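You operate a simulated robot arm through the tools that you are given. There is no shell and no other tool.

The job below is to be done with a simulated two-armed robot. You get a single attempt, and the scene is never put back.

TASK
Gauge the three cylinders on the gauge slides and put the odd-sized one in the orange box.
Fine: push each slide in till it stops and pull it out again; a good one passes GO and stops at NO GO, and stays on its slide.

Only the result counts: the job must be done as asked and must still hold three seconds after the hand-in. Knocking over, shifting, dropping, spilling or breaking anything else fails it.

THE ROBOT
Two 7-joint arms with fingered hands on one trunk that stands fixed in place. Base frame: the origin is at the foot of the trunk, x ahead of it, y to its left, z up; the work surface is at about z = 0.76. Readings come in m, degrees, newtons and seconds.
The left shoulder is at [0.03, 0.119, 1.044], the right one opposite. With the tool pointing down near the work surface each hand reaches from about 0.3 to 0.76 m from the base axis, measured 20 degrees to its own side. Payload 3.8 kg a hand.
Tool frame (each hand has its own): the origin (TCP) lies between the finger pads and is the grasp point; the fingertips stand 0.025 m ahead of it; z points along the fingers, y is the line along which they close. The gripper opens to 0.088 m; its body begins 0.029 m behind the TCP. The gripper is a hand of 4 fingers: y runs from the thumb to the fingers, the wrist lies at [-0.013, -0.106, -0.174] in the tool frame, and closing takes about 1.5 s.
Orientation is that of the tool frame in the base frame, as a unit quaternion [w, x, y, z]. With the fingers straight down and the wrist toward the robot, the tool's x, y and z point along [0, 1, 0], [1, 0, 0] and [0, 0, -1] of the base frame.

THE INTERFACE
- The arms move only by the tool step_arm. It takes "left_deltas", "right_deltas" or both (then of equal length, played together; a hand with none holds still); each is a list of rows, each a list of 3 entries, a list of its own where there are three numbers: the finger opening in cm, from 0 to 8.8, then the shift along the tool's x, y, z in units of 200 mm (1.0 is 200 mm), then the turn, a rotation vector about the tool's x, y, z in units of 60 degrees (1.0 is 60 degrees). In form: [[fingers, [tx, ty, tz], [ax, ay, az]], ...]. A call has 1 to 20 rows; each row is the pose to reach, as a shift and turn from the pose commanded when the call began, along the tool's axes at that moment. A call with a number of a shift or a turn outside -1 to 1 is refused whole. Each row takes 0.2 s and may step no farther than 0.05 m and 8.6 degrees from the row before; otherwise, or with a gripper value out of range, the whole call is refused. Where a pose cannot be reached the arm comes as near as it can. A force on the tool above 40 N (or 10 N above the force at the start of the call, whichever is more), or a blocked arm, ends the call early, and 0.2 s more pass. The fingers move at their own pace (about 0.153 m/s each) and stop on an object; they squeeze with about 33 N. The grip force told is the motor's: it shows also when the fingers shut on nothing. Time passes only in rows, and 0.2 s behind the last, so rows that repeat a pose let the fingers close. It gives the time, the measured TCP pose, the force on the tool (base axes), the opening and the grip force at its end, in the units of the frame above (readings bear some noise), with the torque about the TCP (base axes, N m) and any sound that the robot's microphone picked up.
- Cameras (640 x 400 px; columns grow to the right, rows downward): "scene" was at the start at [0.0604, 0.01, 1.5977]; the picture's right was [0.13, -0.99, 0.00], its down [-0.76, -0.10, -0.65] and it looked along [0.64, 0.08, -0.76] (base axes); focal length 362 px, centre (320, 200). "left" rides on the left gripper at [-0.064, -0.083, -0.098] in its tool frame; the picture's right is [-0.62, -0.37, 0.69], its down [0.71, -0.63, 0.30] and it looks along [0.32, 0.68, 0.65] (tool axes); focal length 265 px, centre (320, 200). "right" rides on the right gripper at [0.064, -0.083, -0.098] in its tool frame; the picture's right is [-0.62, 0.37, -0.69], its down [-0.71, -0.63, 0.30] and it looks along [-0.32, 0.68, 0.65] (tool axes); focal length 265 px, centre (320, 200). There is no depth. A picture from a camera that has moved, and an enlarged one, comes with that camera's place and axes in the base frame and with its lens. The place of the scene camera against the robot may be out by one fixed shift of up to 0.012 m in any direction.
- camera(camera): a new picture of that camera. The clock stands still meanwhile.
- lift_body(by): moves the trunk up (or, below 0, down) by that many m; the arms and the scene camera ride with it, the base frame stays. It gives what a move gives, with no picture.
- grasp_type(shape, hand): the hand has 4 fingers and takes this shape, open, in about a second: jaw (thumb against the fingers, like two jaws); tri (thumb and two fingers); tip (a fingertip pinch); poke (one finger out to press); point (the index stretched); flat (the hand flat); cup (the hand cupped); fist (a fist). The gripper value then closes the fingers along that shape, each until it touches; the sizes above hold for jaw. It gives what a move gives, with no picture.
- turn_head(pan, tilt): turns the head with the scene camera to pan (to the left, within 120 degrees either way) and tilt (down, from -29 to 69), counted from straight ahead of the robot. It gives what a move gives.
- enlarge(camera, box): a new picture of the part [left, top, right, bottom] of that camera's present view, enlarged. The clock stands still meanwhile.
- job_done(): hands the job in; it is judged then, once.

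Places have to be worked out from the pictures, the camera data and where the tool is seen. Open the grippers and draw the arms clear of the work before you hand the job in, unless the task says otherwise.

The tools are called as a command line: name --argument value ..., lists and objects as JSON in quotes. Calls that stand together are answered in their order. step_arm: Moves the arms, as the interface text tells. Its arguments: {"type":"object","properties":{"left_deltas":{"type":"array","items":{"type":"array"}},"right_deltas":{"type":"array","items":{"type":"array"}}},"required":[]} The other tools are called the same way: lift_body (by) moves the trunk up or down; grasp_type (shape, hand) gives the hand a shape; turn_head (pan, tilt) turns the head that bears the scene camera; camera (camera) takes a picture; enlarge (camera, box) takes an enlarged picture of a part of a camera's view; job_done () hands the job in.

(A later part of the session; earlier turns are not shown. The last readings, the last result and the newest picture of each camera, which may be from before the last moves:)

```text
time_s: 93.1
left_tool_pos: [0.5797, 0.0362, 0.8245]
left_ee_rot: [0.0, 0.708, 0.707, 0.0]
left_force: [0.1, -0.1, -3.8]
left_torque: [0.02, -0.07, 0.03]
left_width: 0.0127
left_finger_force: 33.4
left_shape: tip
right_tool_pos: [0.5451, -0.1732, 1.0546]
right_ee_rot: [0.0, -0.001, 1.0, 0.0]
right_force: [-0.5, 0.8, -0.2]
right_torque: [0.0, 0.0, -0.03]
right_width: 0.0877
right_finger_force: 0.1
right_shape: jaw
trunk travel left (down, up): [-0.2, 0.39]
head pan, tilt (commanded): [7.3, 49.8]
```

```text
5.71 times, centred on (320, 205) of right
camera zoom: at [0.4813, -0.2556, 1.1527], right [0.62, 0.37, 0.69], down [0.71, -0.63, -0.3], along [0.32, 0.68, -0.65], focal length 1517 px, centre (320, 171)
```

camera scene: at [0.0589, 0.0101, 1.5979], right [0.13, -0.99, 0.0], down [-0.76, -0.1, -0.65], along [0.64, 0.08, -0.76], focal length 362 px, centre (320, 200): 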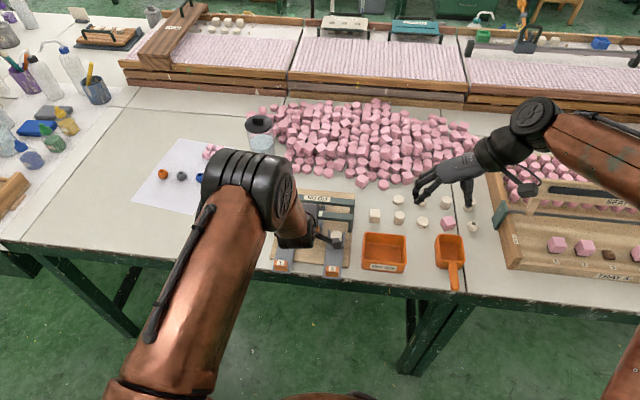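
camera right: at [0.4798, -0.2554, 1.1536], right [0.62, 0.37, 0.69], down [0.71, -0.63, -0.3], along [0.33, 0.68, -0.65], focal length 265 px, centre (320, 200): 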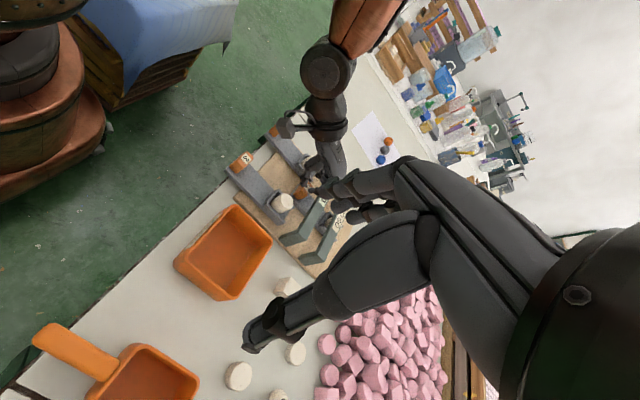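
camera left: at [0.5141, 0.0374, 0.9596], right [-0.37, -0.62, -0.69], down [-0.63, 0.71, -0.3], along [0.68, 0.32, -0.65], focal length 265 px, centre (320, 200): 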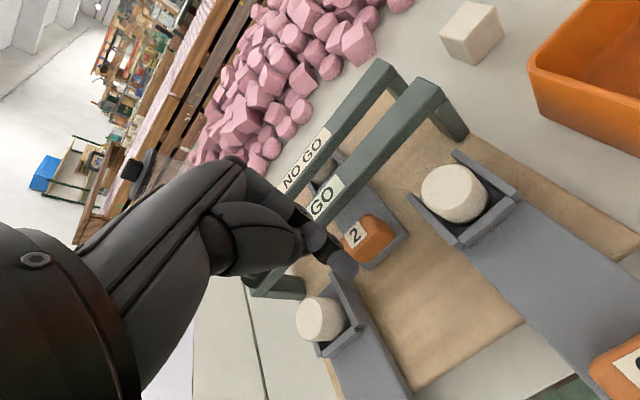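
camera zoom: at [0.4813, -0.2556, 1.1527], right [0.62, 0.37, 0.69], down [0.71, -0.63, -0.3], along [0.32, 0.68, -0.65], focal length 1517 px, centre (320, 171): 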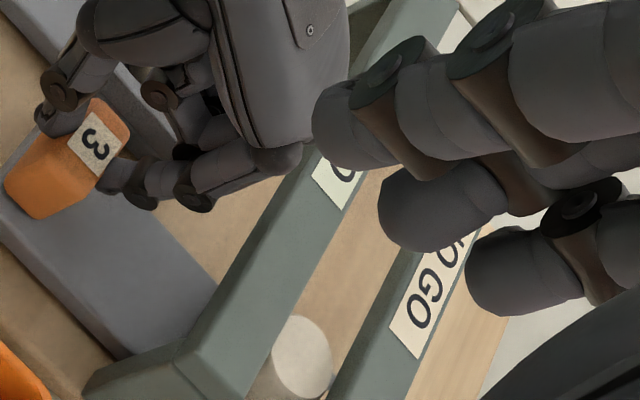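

Still free. I'll take three more 1 mm steps.

step_arm --left_deltas '[[1.0, [0, 0.005, 0], [0, 0, 0]], [1.0, [0, 0.01, 0], [0, 0, 0]], [1.0, [0, 0.015, 0], [0, 0, 0]], [1.0, [0, 0.015, 0], [0, 0, 0]]]'

enlarge --camera "right" --box '[285, 170, 355, 240]'

enlarge --camera "scene" --box '[310, 180, 370, 225]'

```text
time_s: 94.1
left_tool_pos: [0.5812, 0.0366, 0.8242]
left_ee_rot: [-0.001, 0.707, 0.707, 0.0]
left_force: [-8.7, 1.7, -2.3]
left_torque: [0.02, 0.13, 0.0]
left_width: 0.0131
left_finger_force: 33.0
left_shape: tip
right_tool_pos: [0.5442, -0.1728, 1.0561]
right_ee_rot: [0.0, 0.0, 1.0, -0.001]
right_force: [-0.2, 0.5, 0.4]
right_torque: [0.0, 0.0, -0.01]
right_width: 0.0877
right_finger_force: 0.0
right_shape: jaw
trunk travel left (down, up): [-0.2, 0.39]
head pan, tilt (commanded): [7.3, 49.8]
```

```text
5.71 times, centred on (320, 205) of right
camera zoom: at [0.4802, -0.2554, 1.1532], right [0.62, 0.37, 0.69], down [0.71, -0.63, -0.3], along [0.32, 0.68, -0.65], focal length 1517 px, centre (320, 171)
```

zoom: 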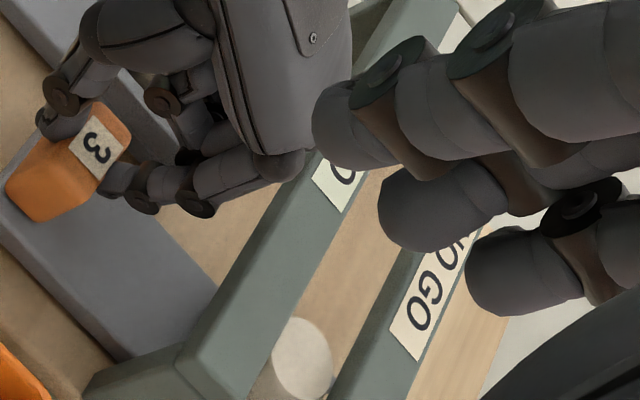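

```text
8.89 times, centred on (340, 202) of scene
camera zoom: at [0.0595, 0.01, 1.5978], right [0.13, -0.99, 0.0], down [-0.76, -0.1, -0.65], along [0.64, 0.08, -0.76], focal length 3216 px, centre (142, 178)
```

zoom: 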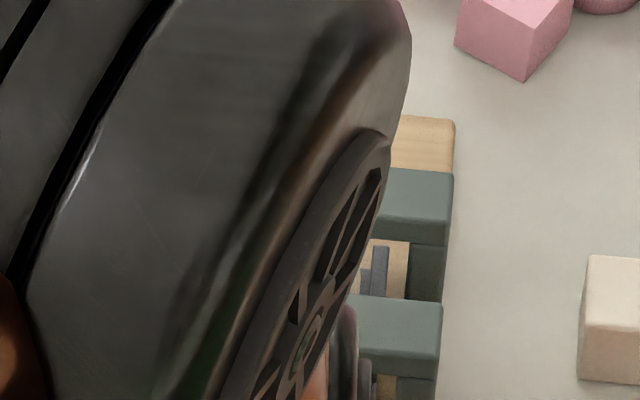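

Slide 3 stopped at x≈0.581 with -8.7 N and a positive torque, the same place as slide 1. Cylinders 1 and 3 are good and 2 is the odd one. I'll pull slide 3 back out gently.

step_arm --left_deltas '[[1.0, [0, -0.01, 0], [0, 0, 0]], [1.0, [0, -0.02, 0], [0, 0, 0]], [1.0, [0, -0.035, 0], [0, 0, 0]], [1.0, [0, -0.055, 0], [0, 0, 0]], [1.0, [0, -0.08, 0], [0, 0, 0]], [1.0, [0, -0.105, 0], [0, 0, 0]], [1.0, [0, -0.13, 0], [0, 0, 0]], [1.0, [0, -0.155, 0], [0, 0, 0]], [1.0, [0, -0.18, 0], [0, 0, 0]], [1.0, [0, -0.205, 0], [0, 0, 0]], [1.0, [0, -0.23, 0], [0, 0, 0]], [1.0, [0, -0.255, 0], [0, 0, 0]], [1.0, [0, -0.28, 0], [0, 0, 0]], [1.0, [0, -0.305, 0], [0, 0, 0]], [1.0, [0, -0.33, 0], [0, 0, 0]], [1.0, [0, -0.355, 0], [0, 0, 0]], [1.0, [0, -0.38, 0], [0, 0, 0]], [1.0, [0, -0.4, 0], [0, 0, 0]], [1.0, [0, -0.418, 0], [0, 0, 0]], [1.0, [0, -0.428, 0], [0, 0, 0]]]'

enlarge --camera "right" --box '[225, 100, 365, 240]'

enlarge --camera "left" --box '[240, 100, 420, 280]'

```text
time_s: 98.3
left_tool_pos: [0.496, 0.037, 0.8249]
left_ee_rot: [0.0, 0.708, 0.707, -0.001]
left_force: [0.7, 0.0, -6.8]
left_torque: [-0.02, 0.0, -0.02]
left_width: 0.0132
left_finger_force: 33.0
left_shape: tip
right_tool_pos: [0.545, -0.1728, 1.0552]
right_ee_rot: [0.0, -0.001, 1.0, 0.001]
right_force: [-0.1, -0.1, -0.5]
right_torque: [0.01, 0.01, 0.0]
right_width: 0.0877
right_finger_force: 0.1
right_shape: jaw
trunk travel left (down, up): [-0.2, 0.39]
head pan, tilt (commanded): [7.3, 49.8]
```

```text
2.86 times, centred on (295, 170) of right
camera zoom: at [0.4814, -0.2556, 1.1526], right [0.62, 0.37, 0.69], down [0.71, -0.63, -0.3], along [0.32, 0.68, -0.65], focal length 758 px, centre (391, 286)
```

zoom: 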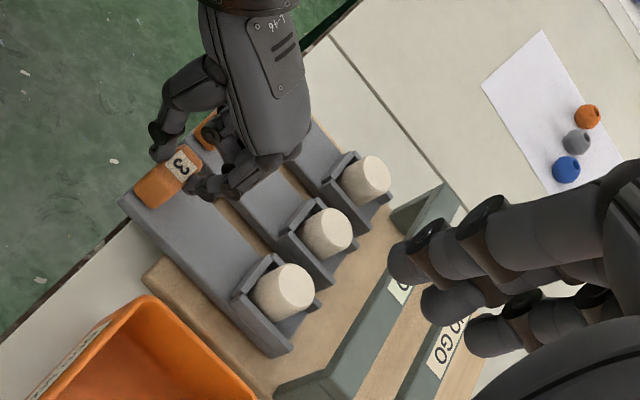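

```text
2.22 times, centred on (330, 190) of left
camera zoom: at [0.4142, -0.0264, 0.9237], right [-0.37, -0.62, -0.69], down [-0.63, 0.71, -0.3], along [0.68, 0.32, -0.65], focal length 590 px, centre (298, 222)
```

zoom: 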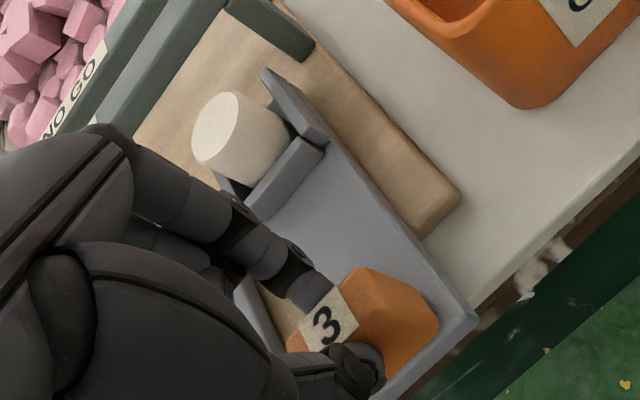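

All three slides are out, with every cylinder still in its tray. I'll release tab 3, rise, and move over cylinder 2 at a safe height to look at it closely.

step_arm --left_deltas '[[2.0, [0, 0, 0], [0, 0, 0]], [3.5, [0, 0, 0], [0, 0, 0]], [4.5, [0, 0, 0], [0, 0, 0]], [4.5, [0, 0, 0], [0, 0, 0]], [4.5, [0, 0, -0.08], [0, 0, 0]], [4.5, [0, 0, -0.2], [0, 0, 0]], [4.5, [0, 0, -0.32], [0, 0, 0]], [4.5, [0, 0, -0.4], [0, 0, 0]], [4.5, [0.1, 0.12, -0.4], [0, 0, 0]], [4.5, [0.2, 0.24, -0.4], [0, 0, 0]], [4.5, [0.315, 0.34, -0.4], [0, 0, 0]], [4.5, [0.315, 0.34, -0.4], [0, 0, 0]]]'

camera --camera "left"

enlarge --camera "right" --box '[225, 100, 365, 240]'

enlarge --camera "scene" --box '[240, 170, 400, 290]'

```text
time_s: 100.9
left_tool_pos: [0.5652, 0.0988, 0.9039]
left_ee_rot: [0.0, 0.707, 0.708, 0.0]
left_force: [-0.2, -0.8, 0.2]
left_torque: [0.02, -0.01, 0.02]
left_width: 0.0445
left_finger_force: 0.0
left_shape: tip
right_tool_pos: [0.544, -0.1739, 1.0557]
right_ee_rot: [0.0, 0.001, 1.0, 0.0]
right_force: [-0.7, -0.2, -0.4]
right_torque: [-0.01, 0.0, 0.01]
right_width: 0.0875
right_finger_force: 0.1
right_shape: jaw
trunk travel left (down, up): [-0.2, 0.39]
head pan, tilt (commanded): [7.3, 49.8]
```

```text
taken
camera left: at [0.482, 0.0367, 1.0043], right [-0.37, -0.62, -0.69], down [-0.63, 0.72, -0.3], along [0.68, 0.32, -0.65], focal length 265 px, centre (320, 200)
```

left: 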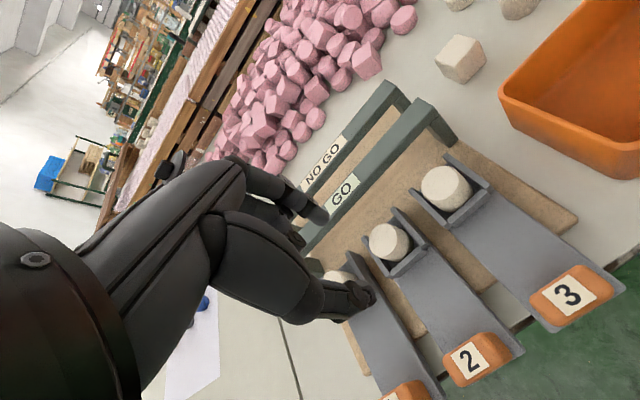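

```text
2.86 times, centred on (295, 170) of right
camera zoom: at [0.4806, -0.2561, 1.1529], right [0.62, 0.37, 0.69], down [0.71, -0.63, -0.3], along [0.32, 0.68, -0.65], focal length 758 px, centre (391, 286)
```

zoom: 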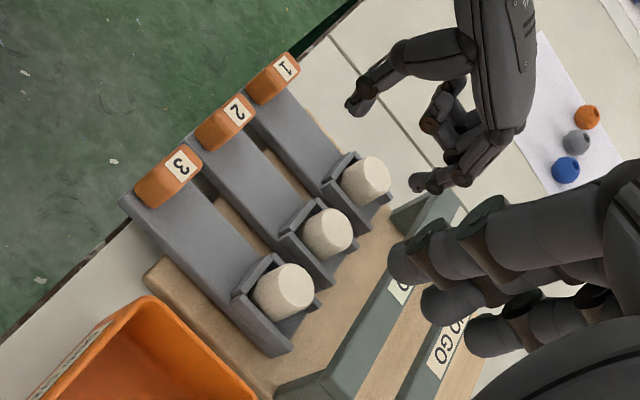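

```text
3.33 times, centred on (320, 230) of scene
camera zoom: at [0.0601, 0.0091, 1.5978], right [0.13, -0.99, 0.0], down [-0.76, -0.1, -0.65], along [0.64, 0.08, -0.76], focal length 1206 px, centre (320, 100)
```

zoom: 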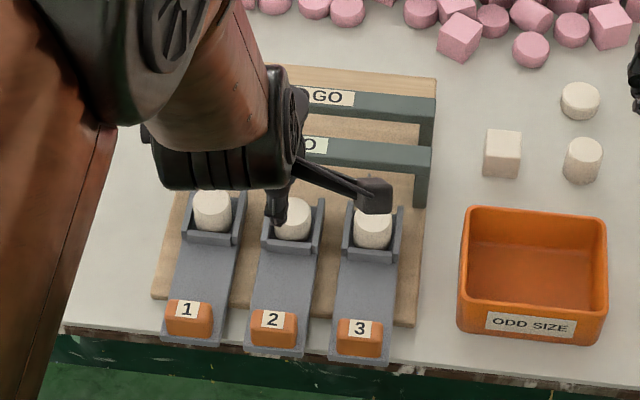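

All three tabs are back at their starting places. I'll zoom in on cylinder 2 in its tray.

enlarge --camera "left" --box '[350, 200, 440, 290]'

enlarge --camera "right" --box '[275, 160, 325, 210]'

enlarge --camera "scene" --box '[295, 215, 345, 255]'

```text
4.44 times, centred on (395, 245) of left
camera zoom: at [0.482, 0.0367, 1.0043], right [-0.37, -0.62, -0.69], down [-0.63, 0.72, -0.3], along [0.68, 0.32, -0.65], focal length 1180 px, centre (-13, 0)
```

zoom: 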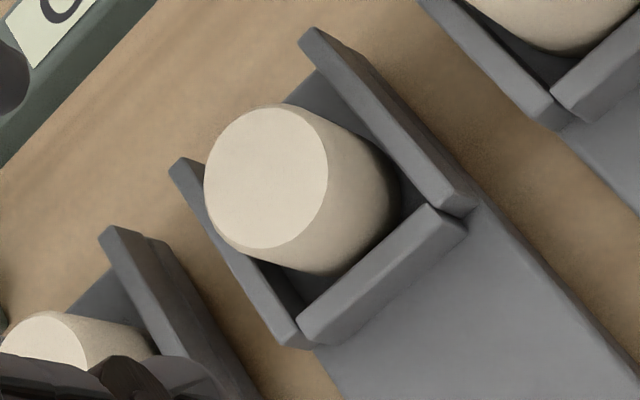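

```text
8.00 times, centred on (300, 185) of right
camera zoom: at [0.4806, -0.2561, 1.1529], right [0.62, 0.37, 0.69], down [0.71, -0.63, -0.3], along [0.32, 0.68, -0.65], focal length 2123 px, centre (480, 320)
```

zoom: 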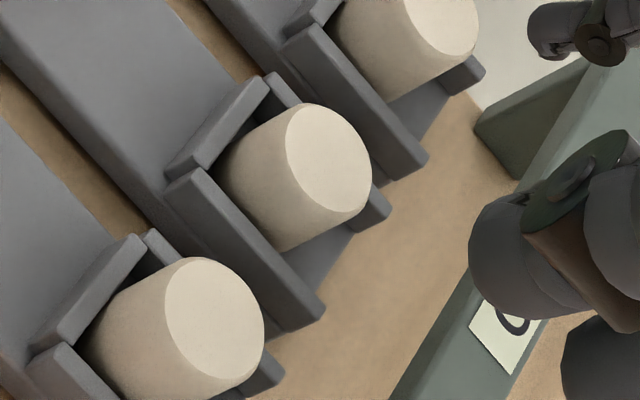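

```text
10.00 times, centred on (320, 235) of scene
camera zoom: at [0.0601, 0.0091, 1.5978], right [0.13, -0.99, 0.0], down [-0.76, -0.1, -0.65], along [0.64, 0.08, -0.76], focal length 3618 px, centre (320, -150)
```

zoom: 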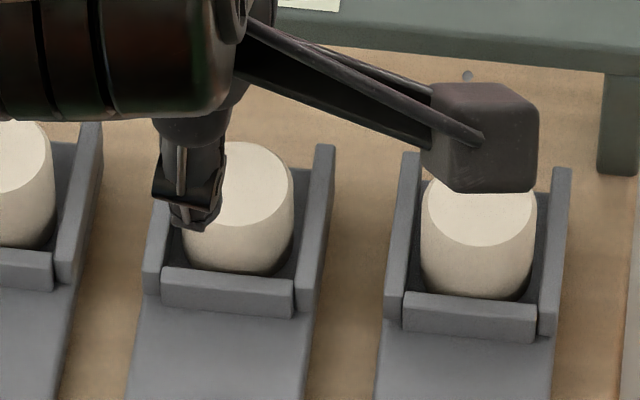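

Cylinder 2's top centre is at about (0.593, 0.0995, 0.812), with the rail tops near 0.804, so about 8 mm stands clear to grip. I'll move over it with the pinch at 4.5 cm and come down to just above.

step_arm --left_deltas '[[4.5, [0.002, 0.05, 0], [0, 0, 0]], [4.5, [0.0035, 0.1, 0.02], [0, 0, 0]], [4.5, [0.0035, 0.139, 0.06], [0, 0, 0]], [4.5, [0.0035, 0.139, 0.14], [0, 0, 0]], [4.5, [0.0035, 0.139, 0.22], [0, 0, 0]], [4.5, [0.0035, 0.139, 0.27], [0, 0, 0]], [4.5, [0.0035, 0.139, 0.27], [0, 0, 0]]]'

enlarge --camera "left" --box '[280, 170, 400, 290]'

enlarge --camera "right" --box '[275, 130, 345, 200]'

enlarge --camera "scene" --box '[285, 195, 365, 255]'

```text
time_s: 102.5
left_tool_pos: [0.5933, 0.1005, 0.8516]
left_ee_rot: [0.0, 0.707, 0.707, 0.0]
left_force: [0.3, -0.5, 0.0]
left_torque: [0.03, 0.0, 0.04]
left_width: 0.0443
left_finger_force: 0.2
left_shape: tip
right_tool_pos: [0.5443, -0.1747, 1.0553]
right_ee_rot: [0.0, -0.001, 1.0, 0.001]
right_force: [-0.2, 0.1, -0.2]
right_torque: [0.01, 0.02, 0.04]
right_width: 0.0876
right_finger_force: 0.1
right_shape: jaw
trunk travel left (down, up): [-0.2, 0.39]
head pan, tilt (commanded): [7.3, 49.8]
```

```text
3.33 times, centred on (340, 230) of left
camera zoom: at [0.5098, 0.0372, 0.9498], right [-0.37, -0.62, -0.69], down [-0.63, 0.71, -0.3], along [0.68, 0.32, -0.65], focal length 885 px, centre (253, 100)
```

zoom: 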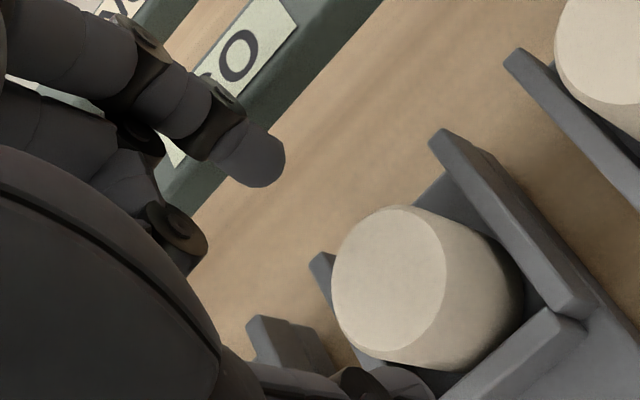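

```text
5.71 times, centred on (310, 165) of right
camera zoom: at [0.4809, -0.2556, 1.1529], right [0.62, 0.37, 0.69], down [0.71, -0.63, -0.3], along [0.32, 0.68, -0.65], focal length 1517 px, centre (377, 400)
```

zoom: 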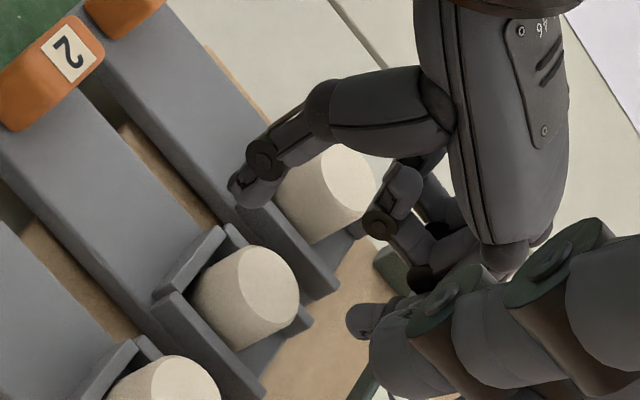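

```text
6.67 times, centred on (325, 225) of scene
camera zoom: at [0.0605, 0.0098, 1.5977], right [0.13, -0.99, 0.0], down [-0.76, -0.1, -0.65], along [0.64, 0.08, -0.76], focal length 2412 px, centre (287, 33)
```

zoom: 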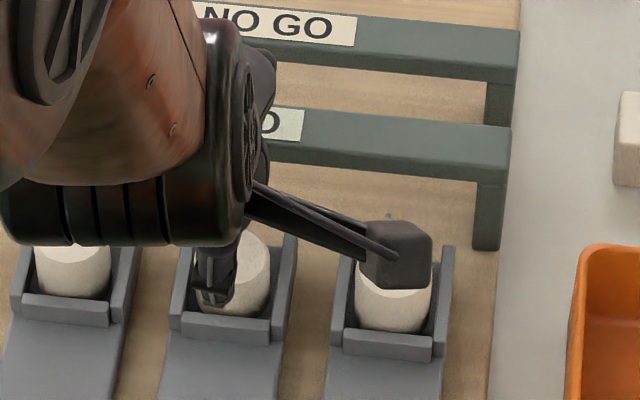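

Cylinder 2's centre checks out at (0.5936, 0.100), right under the TCP. I'll lower 2 cm so the tips sit just above the rail tops.

step_arm --left_deltas '[[4.5, [0, 0, 0.04], [0, 0, 0]], [4.5, [0, 0, 0.07], [0, 0, 0]], [4.5, [0, 0, 0.09], [0, 0, 0]], [4.5, [0, 0, 0.1], [0, 0, 0]], [4.5, [0, 0, 0.1], [0, 0, 0]]]'

enlarge --camera "left" --box '[280, 170, 400, 290]'

enlarge --camera "right" --box '[275, 140, 345, 210]'

enlarge --camera "scene" --box '[295, 210, 345, 250]'

```text
time_s: 103.7
left_tool_pos: [0.5925, 0.1004, 0.8307]
left_ee_rot: [0.0, 0.707, 0.707, 0.0]
left_force: [0.1, -0.2, 0.0]
left_torque: [0.02, 0.02, -0.01]
left_width: 0.0444
left_finger_force: 0.0
left_shape: tip
right_tool_pos: [0.5443, -0.174, 1.0561]
right_ee_rot: [0.0, 0.0, 1.0, -0.001]
right_force: [0.1, 0.1, 0.0]
right_torque: [-0.01, 0.0, 0.0]
right_width: 0.0875
right_finger_force: 0.0
right_shape: jaw
trunk travel left (down, up): [-0.2, 0.39]
head pan, tilt (commanded): [7.3, 49.8]
```

```text
3.33 times, centred on (340, 230) of left
camera zoom: at [0.51, 0.0371, 0.93], right [-0.37, -0.62, -0.69], down [-0.63, 0.71, -0.3], along [0.68, 0.32, -0.65], focal length 885 px, centre (253, 100)
```

zoom: 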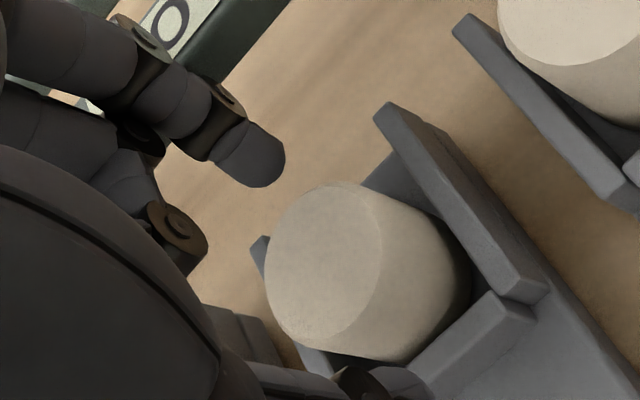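

```text
5.71 times, centred on (310, 175) of right
camera zoom: at [0.481, -0.2556, 1.1529], right [0.62, 0.37, 0.69], down [0.71, -0.63, -0.3], along [0.32, 0.68, -0.65], focal length 1517 px, centre (377, 343)
```

zoom: 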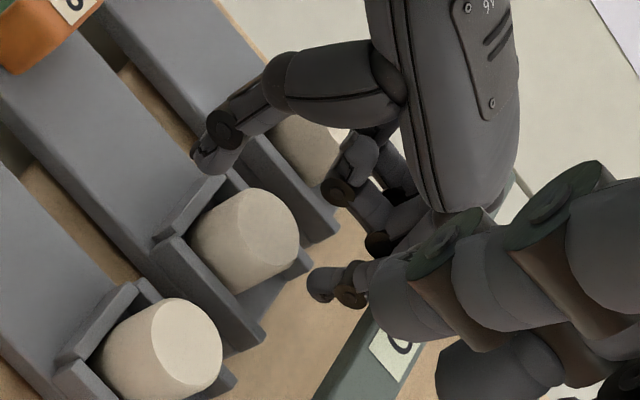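

```text
10.00 times, centred on (320, 230) of scene
camera zoom: at [0.0605, 0.0098, 1.5977], right [0.13, -0.99, 0.0], down [-0.76, -0.1, -0.65], along [0.64, 0.08, -0.76], focal length 3618 px, centre (320, -100)
```

zoom: 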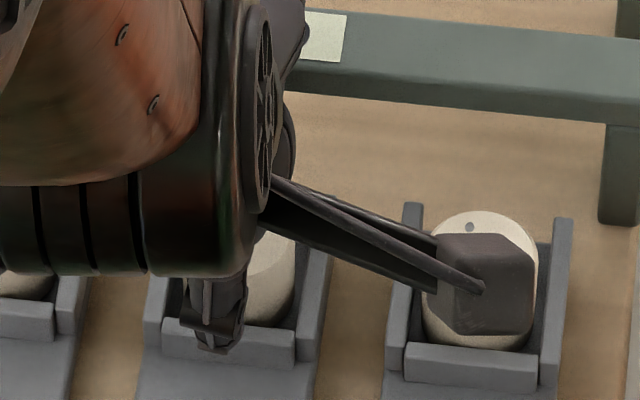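

The index is in front of the cylinder and the thumb is above the back rail, with no contact. I'll lower 2 mm more, feeling for the rail, to get a deeper grip.

step_arm --left_deltas '[[4.5, [0, 0, 0.005], [0, 0, 0]], [4.5, [0, 0, 0.01], [0, 0, 0]], [4.5, [0, 0, 0.01], [0, 0, 0]]]'

```text
time_s: 104.5
left_tool_pos: [0.5931, 0.1007, 0.8291]
left_ee_rot: [0.0, 0.707, 0.707, -0.001]
left_force: [-0.6, -0.1, -0.1]
left_torque: [0.01, 0.05, 0.01]
left_width: 0.0445
left_finger_force: 0.0
left_shape: tip
right_tool_pos: [0.5445, -0.174, 1.055]
right_ee_rot: [0.0, 0.0, 1.0, -0.001]
right_force: [-0.3, -0.3, -0.3]
right_torque: [-0.02, 0.0, 0.01]
right_width: 0.0877
right_finger_force: 0.1
right_shape: jaw
trunk travel left (down, up): [-0.2, 0.39]
head pan, tilt (commanded): [7.3, 49.8]
```

No contact at TCP z=0.829. I'll close the pinch slowly on cylinder 2.

step_arm --left_deltas '[[4.0, [0, 0, 0], [0, 0, 0]], [3.6, [0, 0, 0], [0, 0, 0]], [3.2, [0, 0, 0], [0, 0, 0]], [2.8, [0, 0, 0], [0, 0, 0]], [2.4, [0, 0, 0], [0, 0, 0]], [2.4, [0, 0, 0], [0, 0, 0]], [2.4, [0, 0, 0], [0, 0, 0]]]'

enlarge --camera "left" --box '[280, 170, 400, 290]'

enlarge --camera "right" --box '[275, 140, 345, 210]'

```text
time_s: 106.1
left_tool_pos: [0.5935, 0.1007, 0.8296]
left_ee_rot: [0.002, 0.707, 0.707, 0.002]
left_force: [0.2, 2.8, 9.6]
left_torque: [0.03, -0.05, 0.06]
left_width: 0.0228
left_finger_force: 33.0
left_shape: tip
right_tool_pos: [0.5433, -0.173, 1.0564]
right_ee_rot: [0.0, -0.001, 1.0, 0.0]
right_force: [-0.7, 0.7, -0.1]
right_torque: [-0.01, -0.01, 0.02]
right_width: 0.0876
right_finger_force: 0.1
right_shape: jaw
trunk travel left (down, up): [-0.2, 0.39]
head pan, tilt (commanded): [7.3, 49.8]
```

```text
3.33 times, centred on (340, 230) of left
camera zoom: at [0.5097, 0.0374, 0.929], right [-0.37, -0.62, -0.69], down [-0.63, 0.71, -0.31], along [0.69, 0.32, -0.65], focal length 885 px, centre (253, 100)
```

zoom: 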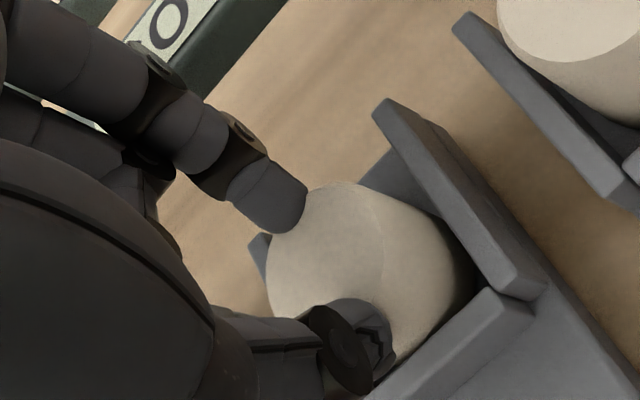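

```text
5.71 times, centred on (310, 175) of right
camera zoom: at [0.4802, -0.2554, 1.1533], right [0.62, 0.37, 0.69], down [0.71, -0.63, -0.3], along [0.32, 0.68, -0.65], focal length 1517 px, centre (377, 343)
```

zoom: 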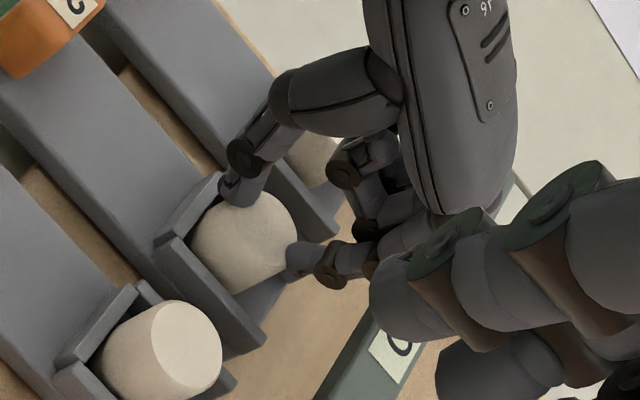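

The tips have closed onto the rounded top edge, with Fz +9.6 N and a width of only 2.3 cm, so this grip is too high. I'll open, go 3 mm lower while feeling for the rail, and try again.

step_arm --left_deltas '[[3.2, [0, 0, 0], [0, 0, 0]], [4.2, [0, 0, 0], [0, 0, 0]], [4.5, [0, 0, 0], [0, 0, 0]], [4.5, [0, 0, 0.005], [0, 0, 0]], [4.5, [0, 0, 0.01], [0, 0, 0]], [4.5, [0, 0, 0.015], [0, 0, 0]], [4.5, [0, 0, 0.015], [0, 0, 0]]]'

enlarge --camera "right" --box '[275, 140, 345, 210]'

enlarge --camera "left" --box '[280, 170, 400, 290]'

enlarge --camera "scene" --box '[295, 210, 345, 250]'

```text
time_s: 107.7
left_tool_pos: [0.5931, 0.1002, 0.8251]
left_ee_rot: [0.0, 0.707, 0.708, 0.0]
left_force: [0.1, 1.3, -0.1]
left_torque: [0.02, 0.01, 0.03]
left_width: 0.0444
left_finger_force: 0.0
left_shape: tip
right_tool_pos: [0.5458, -0.173, 1.0554]
right_ee_rot: [0.0, 0.0, 1.0, 0.0]
right_force: [0.7, -0.5, 0.5]
right_torque: [-0.01, -0.01, -0.02]
right_width: 0.0879
right_finger_force: 0.0
right_shape: jaw
trunk travel left (down, up): [-0.2, 0.39]
head pan, tilt (commanded): [7.3, 49.8]
```

```text
5.71 times, centred on (310, 175) of right
camera zoom: at [0.4809, -0.2556, 1.1529], right [0.62, 0.37, 0.69], down [0.71, -0.63, -0.3], along [0.32, 0.68, -0.65], focal length 1517 px, centre (377, 343)
```

zoom: 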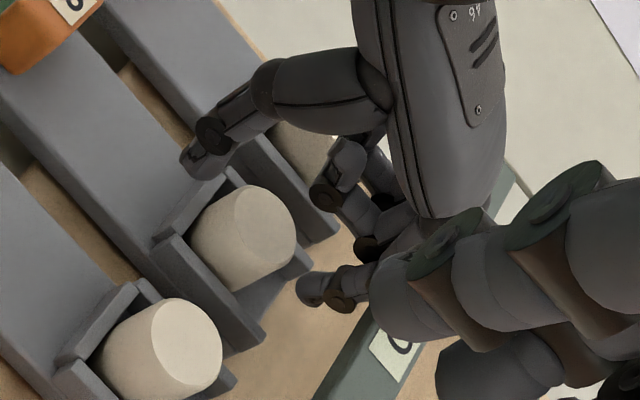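

```text
3.33 times, centred on (340, 230) of left
camera zoom: at [0.5098, 0.0371, 0.9247], right [-0.37, -0.62, -0.69], down [-0.63, 0.71, -0.3], along [0.68, 0.32, -0.65], focal length 885 px, centre (253, 100)
```

zoom: 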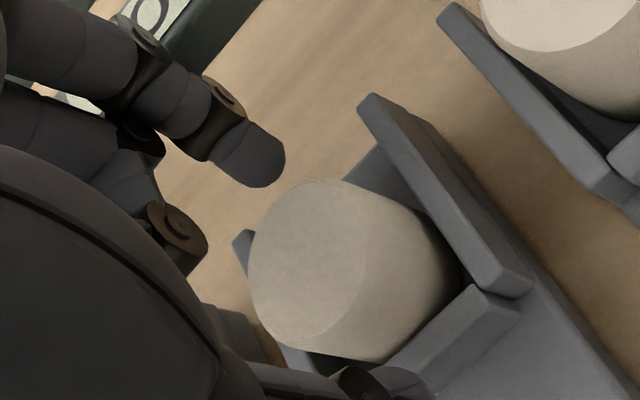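

```text
10.00 times, centred on (320, 230) of scene
camera zoom: at [0.0605, 0.0098, 1.5977], right [0.13, -0.99, 0.0], down [-0.76, -0.1, -0.65], along [0.64, 0.08, -0.76], focal length 3618 px, centre (320, -100)
```

zoom: 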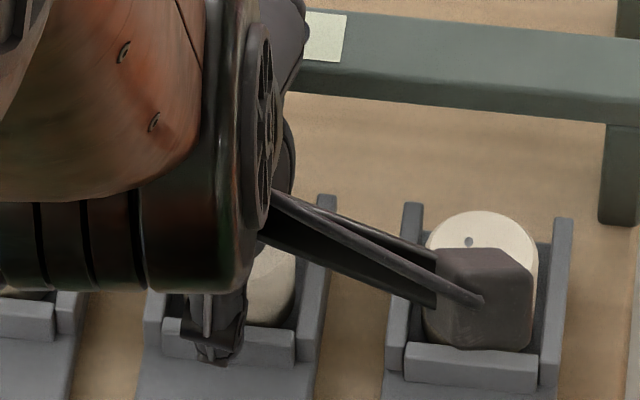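

There is no contact at TCP 0.825 with the wide opening, but the thumb may be behind the back rail there. I'll raise, narrow the pinch to 3.4 cm so the thumb sits between cylinder and rail top, and feel downward in 1 mm steps.

step_arm --left_deltas '[[4.5, [0, 0, -0.02], [0, 0, 0]], [4.5, [0, 0, -0.03], [0, 0, 0]], [3.9, [0, 0, -0.03], [0, 0, 0]], [3.4, [0, 0, -0.03], [0, 0, 0]], [3.4, [0, 0, -0.03], [0, 0, 0]], [3.4, [0, 0, -0.02], [0, 0, 0]], [3.4, [0, 0, -0.01], [0, 0, 0]], [3.4, [0, 0, -0.005], [0, 0, 0]], [3.4, [0, 0, -0.005], [0, 0, 0]]]'

enlarge --camera "right" --box '[275, 140, 345, 210]'

enlarge --camera "left" --box '[300, 190, 400, 290]'

```text
time_s: 109.7
left_tool_pos: [0.5928, 0.1004, 0.8252]
left_ee_rot: [0.0, 0.707, 0.707, 0.0]
left_force: [0.6, 0.5, -0.7]
left_torque: [0.02, -0.02, 0.01]
left_width: 0.0346
left_finger_force: 0.1
left_shape: tip
right_tool_pos: [0.5449, -0.173, 1.0558]
right_ee_rot: [0.001, 0.0, 1.0, 0.0]
right_force: [0.5, 0.2, 0.1]
right_torque: [-0.02, 0.0, 0.03]
right_width: 0.0873
right_finger_force: 0.2
right_shape: jaw
trunk travel left (down, up): [-0.2, 0.39]
head pan, tilt (commanded): [7.3, 49.8]
```

```text
5.71 times, centred on (310, 175) of right
camera zoom: at [0.481, -0.2556, 1.1529], right [0.62, 0.37, 0.69], down [0.71, -0.63, -0.3], along [0.32, 0.68, -0.65], focal length 1517 px, centre (377, 343)
```

zoom: 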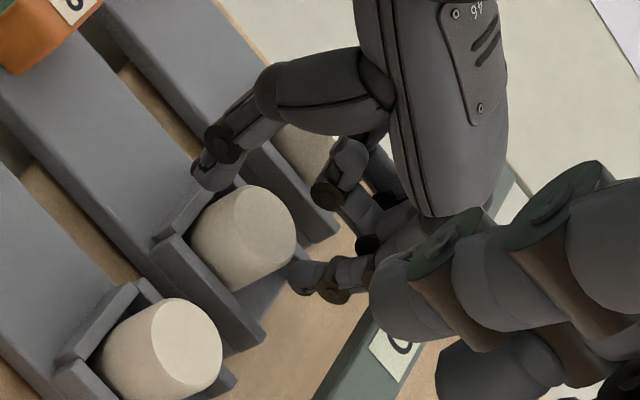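

```text
4.00 times, centred on (350, 240) of left
camera zoom: at [0.5097, 0.0371, 0.9256], right [-0.37, -0.62, -0.69], down [-0.63, 0.71, -0.3], along [0.68, 0.32, -0.65], focal length 1062 px, centre (200, 40)
```

zoom: 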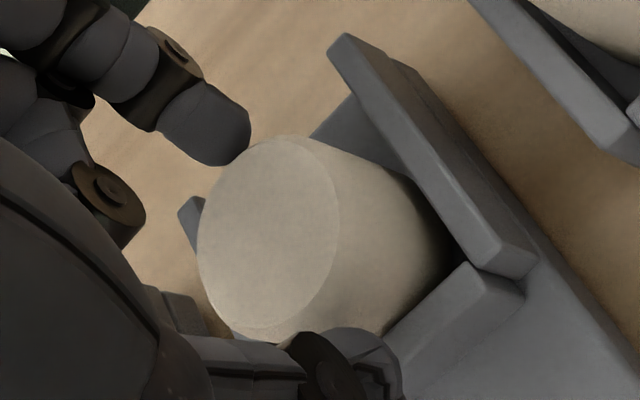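

No contact with the rail, and the thumb now sits right behind the cylinder. I'll go 2 mm lower, watching the force.

step_arm --left_deltas '[[3.4, [0, 0, 0.005], [0, 0, 0]], [3.4, [0, 0, 0.01], [0, 0, 0]], [3.4, [0, 0, 0.01], [0, 0, 0]]]'

```text
time_s: 110.5
left_tool_pos: [0.5931, 0.1006, 0.8238]
left_ee_rot: [0.0, 0.707, 0.707, 0.0]
left_force: [-0.9, 1.0, -0.1]
left_torque: [0.05, -0.01, 0.01]
left_width: 0.0345
left_finger_force: 0.0
left_shape: tip
right_tool_pos: [0.5449, -0.1733, 1.0559]
right_ee_rot: [-0.001, 0.001, 1.0, 0.0]
right_force: [-0.5, 0.0, -0.1]
right_torque: [0.02, 0.01, -0.01]
right_width: 0.0877
right_finger_force: 0.0
right_shape: jaw
trunk travel left (down, up): [-0.2, 0.39]
head pan, tilt (commanded): [7.3, 49.8]
```

Still clear at TCP 0.824. I'll close the pinch here.

step_arm --left_deltas '[[3.2, [0, 0, 0], [0, 0, 0]], [3.0, [0, 0, 0], [0, 0, 0]], [2.7, [0, 0, 0], [0, 0, 0]], [2.4, [0, 0, 0], [0, 0, 0]], [2.0, [0, 0, 0], [0, 0, 0]], [2.0, [0, 0, 0], [0, 0, 0]]]'

enlarge --camera "left" --box '[300, 190, 400, 290]'

enlarge --camera "right" --box '[275, 140, 345, 210]'

```text
time_s: 111.9
left_tool_pos: [0.5934, 0.1011, 0.8241]
left_ee_rot: [0.0, 0.707, 0.707, -0.001]
left_force: [0.3, -0.3, -0.3]
left_torque: [-0.01, -0.01, -0.01]
left_width: 0.024
left_finger_force: 32.6
left_shape: tip
right_tool_pos: [0.5438, -0.1728, 1.0546]
right_ee_rot: [0.001, 0.0, 1.0, 0.0]
right_force: [0.0, -0.1, -0.2]
right_torque: [-0.02, 0.02, 0.02]
right_width: 0.0876
right_finger_force: 0.0
right_shape: jaw
trunk travel left (down, up): [-0.2, 0.39]
head pan, tilt (commanded): [7.3, 49.8]
```

```text
4.00 times, centred on (350, 240) of left
camera zoom: at [0.5098, 0.037, 0.9236], right [-0.37, -0.62, -0.69], down [-0.63, 0.71, -0.3], along [0.68, 0.32, -0.65], focal length 1062 px, centre (200, 40)
```

zoom: 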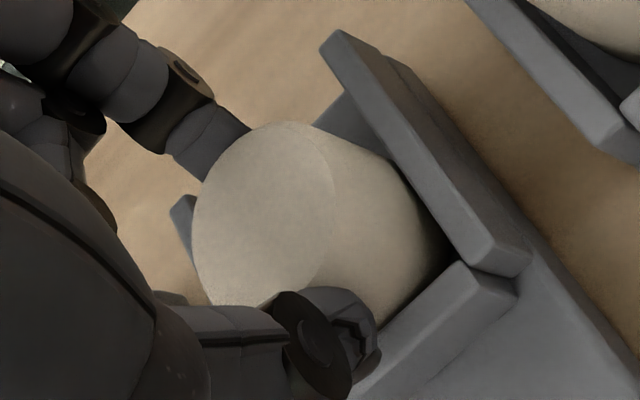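

```text
5.71 times, centred on (310, 175) of right
camera zoom: at [0.481, -0.2556, 1.1529], right [0.62, 0.37, 0.69], down [0.71, -0.63, -0.3], along [0.32, 0.68, -0.65], focal length 1517 px, centre (377, 343)
```

zoom: 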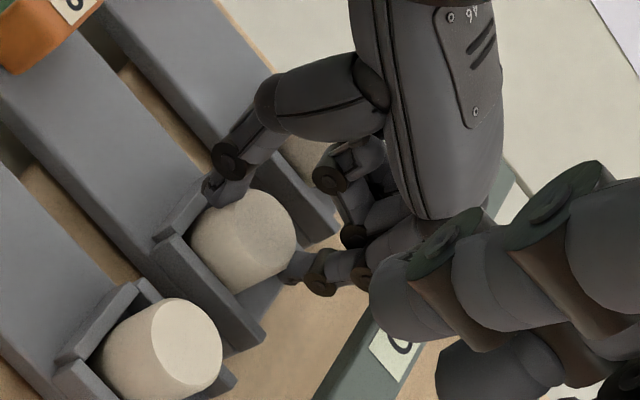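

The grip is now clean at 33 N with no net load. I'll lift slowly, 1 cm at first, and check that the cylinder comes along.

step_arm --left_deltas '[[2.0, [0, 0, -0.01], [0, 0, 0]], [2.0, [0, 0, -0.02], [0, 0, 0]], [2.0, [0, 0, -0.035], [0, 0, 0]], [2.0, [0, 0, -0.05], [0, 0, 0]], [2.0, [0, 0, -0.05], [0, 0, 0]]]'

enlarge --camera "left" --box '[280, 170, 420, 310]'

enlarge --camera "right" --box '[275, 130, 345, 200]'

```text
time_s: 113.1
left_tool_pos: [0.5925, 0.0997, 0.8345]
left_ee_rot: [0.0, 0.707, 0.707, -0.001]
left_force: [0.3, 0.1, -0.5]
left_torque: [-0.01, -0.03, 0.01]
left_width: 0.0239
left_finger_force: 33.8
left_shape: tip
right_tool_pos: [0.5449, -0.1731, 1.0548]
right_ee_rot: [0.0, -0.001, 1.0, 0.001]
right_force: [-0.1, 0.5, 0.4]
right_torque: [-0.04, 0.0, 0.03]
right_width: 0.0878
right_finger_force: 0.0
right_shape: jaw
trunk travel left (down, up): [-0.2, 0.39]
head pan, tilt (commanded): [7.3, 49.8]
```

```text
2.86 times, centred on (350, 240) of left
camera zoom: at [0.5095, 0.0374, 0.9338], right [-0.37, -0.62, -0.69], down [-0.63, 0.71, -0.3], along [0.68, 0.32, -0.65], focal length 758 px, centre (234, 86)
```

zoom: 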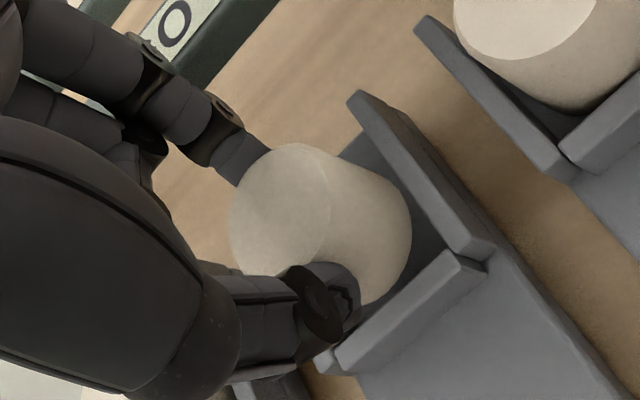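

```text
5.71 times, centred on (310, 165) of right
camera zoom: at [0.481, -0.2556, 1.1529], right [0.62, 0.37, 0.69], down [0.71, -0.63, -0.3], along [0.32, 0.68, -0.65], focal length 1517 px, centre (377, 400)
```

zoom: 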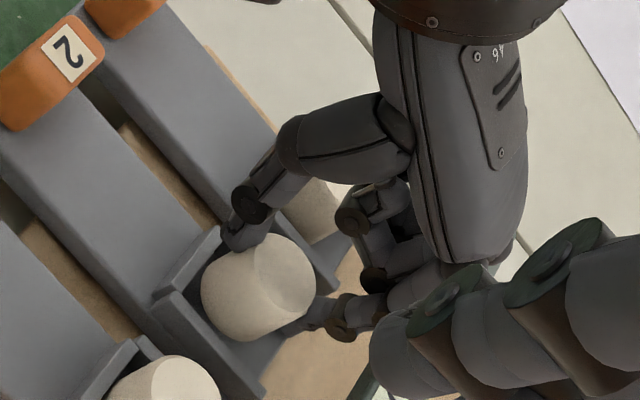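

Cylinder 2 is lifted cleanly with the pinch. I'll raise it well clear of the bars and then locate the orange box.

step_arm --left_deltas '[[2.0, [0, 0, -0.06], [0, 0, 0]], [2.0, [0, 0, -0.13], [0, 0, 0]], [2.0, [0, 0, -0.2], [0, 0, 0]], [2.0, [0, 0, -0.28], [0, 0, 0]], [2.0, [0, 0, -0.36], [0, 0, 0]], [2.0, [0, 0, -0.44], [0, 0, 0]], [2.0, [0, 0, -0.48], [0, 0, 0]], [2.0, [0, 0, -0.48], [0, 0, 0]]]'

camera --camera "left"

camera --camera "right"

enlarge --camera "scene" --box '[240, 170, 430, 290]'

```text
time_s: 114.9
left_tool_pos: [0.5932, 0.1007, 0.9301]
left_ee_rot: [0.0, 0.707, 0.707, -0.001]
left_force: [-0.4, 0.1, -0.9]
left_torque: [0.0, 0.01, 0.04]
left_width: 0.0239
left_finger_force: 33.0
left_shape: tip
right_tool_pos: [0.5446, -0.1742, 1.0564]
right_ee_rot: [0.0, 0.0, 1.0, 0.0]
right_force: [0.0, -0.2, -0.4]
right_torque: [0.01, -0.04, 0.01]
right_width: 0.088
right_finger_force: 0.1
right_shape: jaw
trunk travel left (down, up): [-0.2, 0.39]
head pan, tilt (commanded): [7.3, 49.8]
```

```text
taken
camera left: at [0.5099, 0.0371, 1.0301], right [-0.37, -0.62, -0.69], down [-0.63, 0.71, -0.3], along [0.68, 0.32, -0.65], focal length 265 px, centre (320, 200)
```

left: 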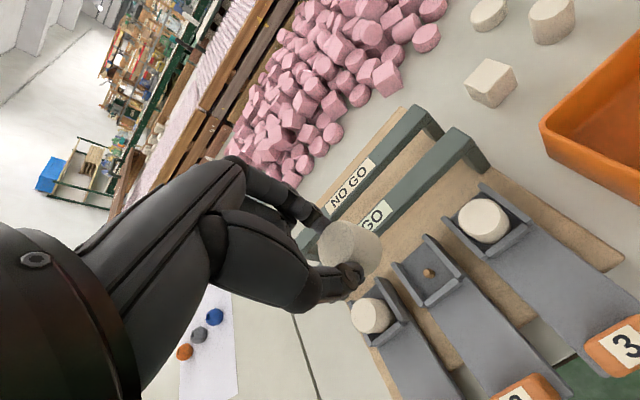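

```text
taken
camera right: at [0.481, -0.2556, 1.1529], right [0.62, 0.37, 0.69], down [0.71, -0.63, -0.3], along [0.32, 0.68, -0.65], focal length 265 px, centre (320, 200)
```

right: 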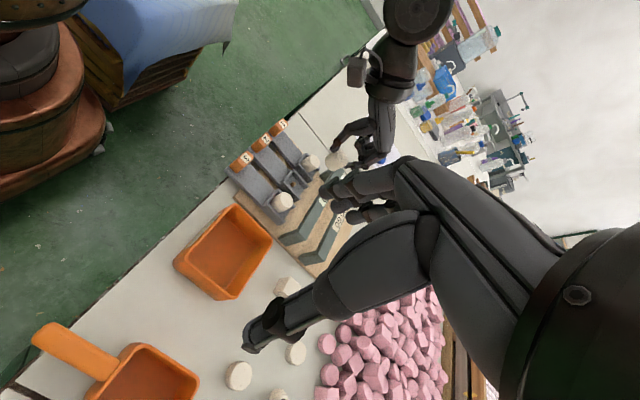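

```text
3.33 times, centred on (335, 230) of scene
camera zoom: at [0.0606, 0.0098, 1.5977], right [0.13, -0.99, 0.0], down [-0.76, -0.1, -0.65], along [0.64, 0.08, -0.76], focal length 1206 px, centre (270, 100)
```

zoom: 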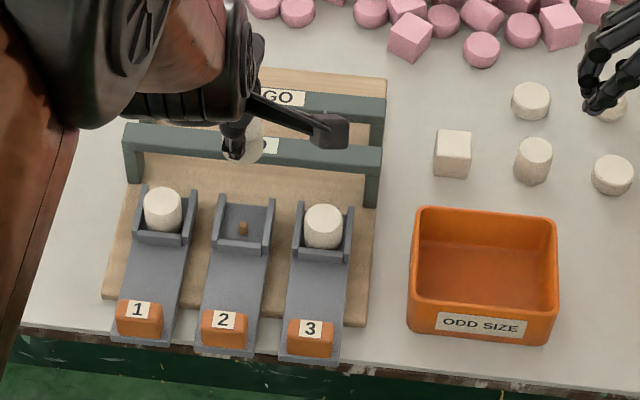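

The tray shows a small peg, and cylinders 1 and 3 sit well in theirs. The box centre comes out near (0.572, -0.095). First I'll move the right hand away to the right and up, to leave room for the left arm.

step_arm --right_deltas '[[8.8, [0, -0.1, -0.03], [0, 0, 0]], [8.8, [0, -0.25, -0.08], [0, 0, 0]], [8.8, [0, -0.4, -0.13], [0, 0, 0]], [8.8, [0, -0.55, -0.18], [0, 0, 0]], [8.8, [0, -0.7, -0.22], [0, 0, 0]], [8.8, [0, -0.85, -0.25], [0, 0, 0]], [8.8, [0, -0.95, -0.25], [0, 0, 0]], [8.8, [0, -0.95, -0.25], [0, 0, 0]]]'

camera --camera "right"

camera --camera "scene"

```text
time_s: 116.7
left_tool_pos: [0.5941, 0.1002, 0.9287]
left_ee_rot: [0.0, 0.707, 0.707, 0.0]
left_force: [-1.1, -0.1, 0.3]
left_torque: [0.01, -0.02, -0.04]
left_width: 0.0237
left_finger_force: 33.0
left_shape: tip
right_tool_pos: [0.5433, -0.3628, 1.1049]
right_ee_rot: [0.0, 0.0, 1.0, 0.0]
right_force: [0.6, 0.3, 1.0]
right_torque: [0.02, -0.01, 0.0]
right_width: 0.0873
right_finger_force: 0.1
right_shape: jaw
trunk travel left (down, up): [-0.2, 0.39]
head pan, tilt (commanded): [7.3, 49.8]
```

```text
taken
camera right: at [0.4798, -0.4457, 1.2029], right [0.62, 0.37, 0.69], down [0.71, -0.63, -0.3], along [0.32, 0.68, -0.65], focal length 265 px, centre (320, 200)
```

right: 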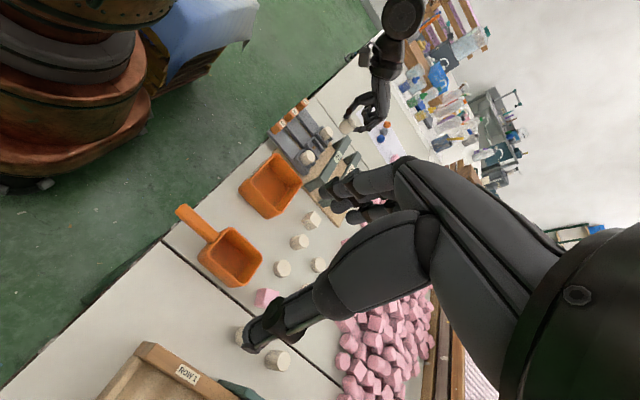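

```text
taken
camera scene: at [0.0604, 0.0099, 1.5977], right [0.13, -0.99, 0.0], down [-0.76, -0.1, -0.65], along [0.64, 0.08, -0.76], focal length 362 px, centre (320, 200)
```

scene: 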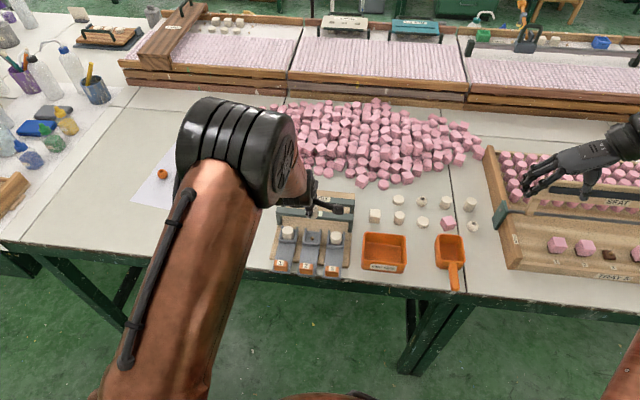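

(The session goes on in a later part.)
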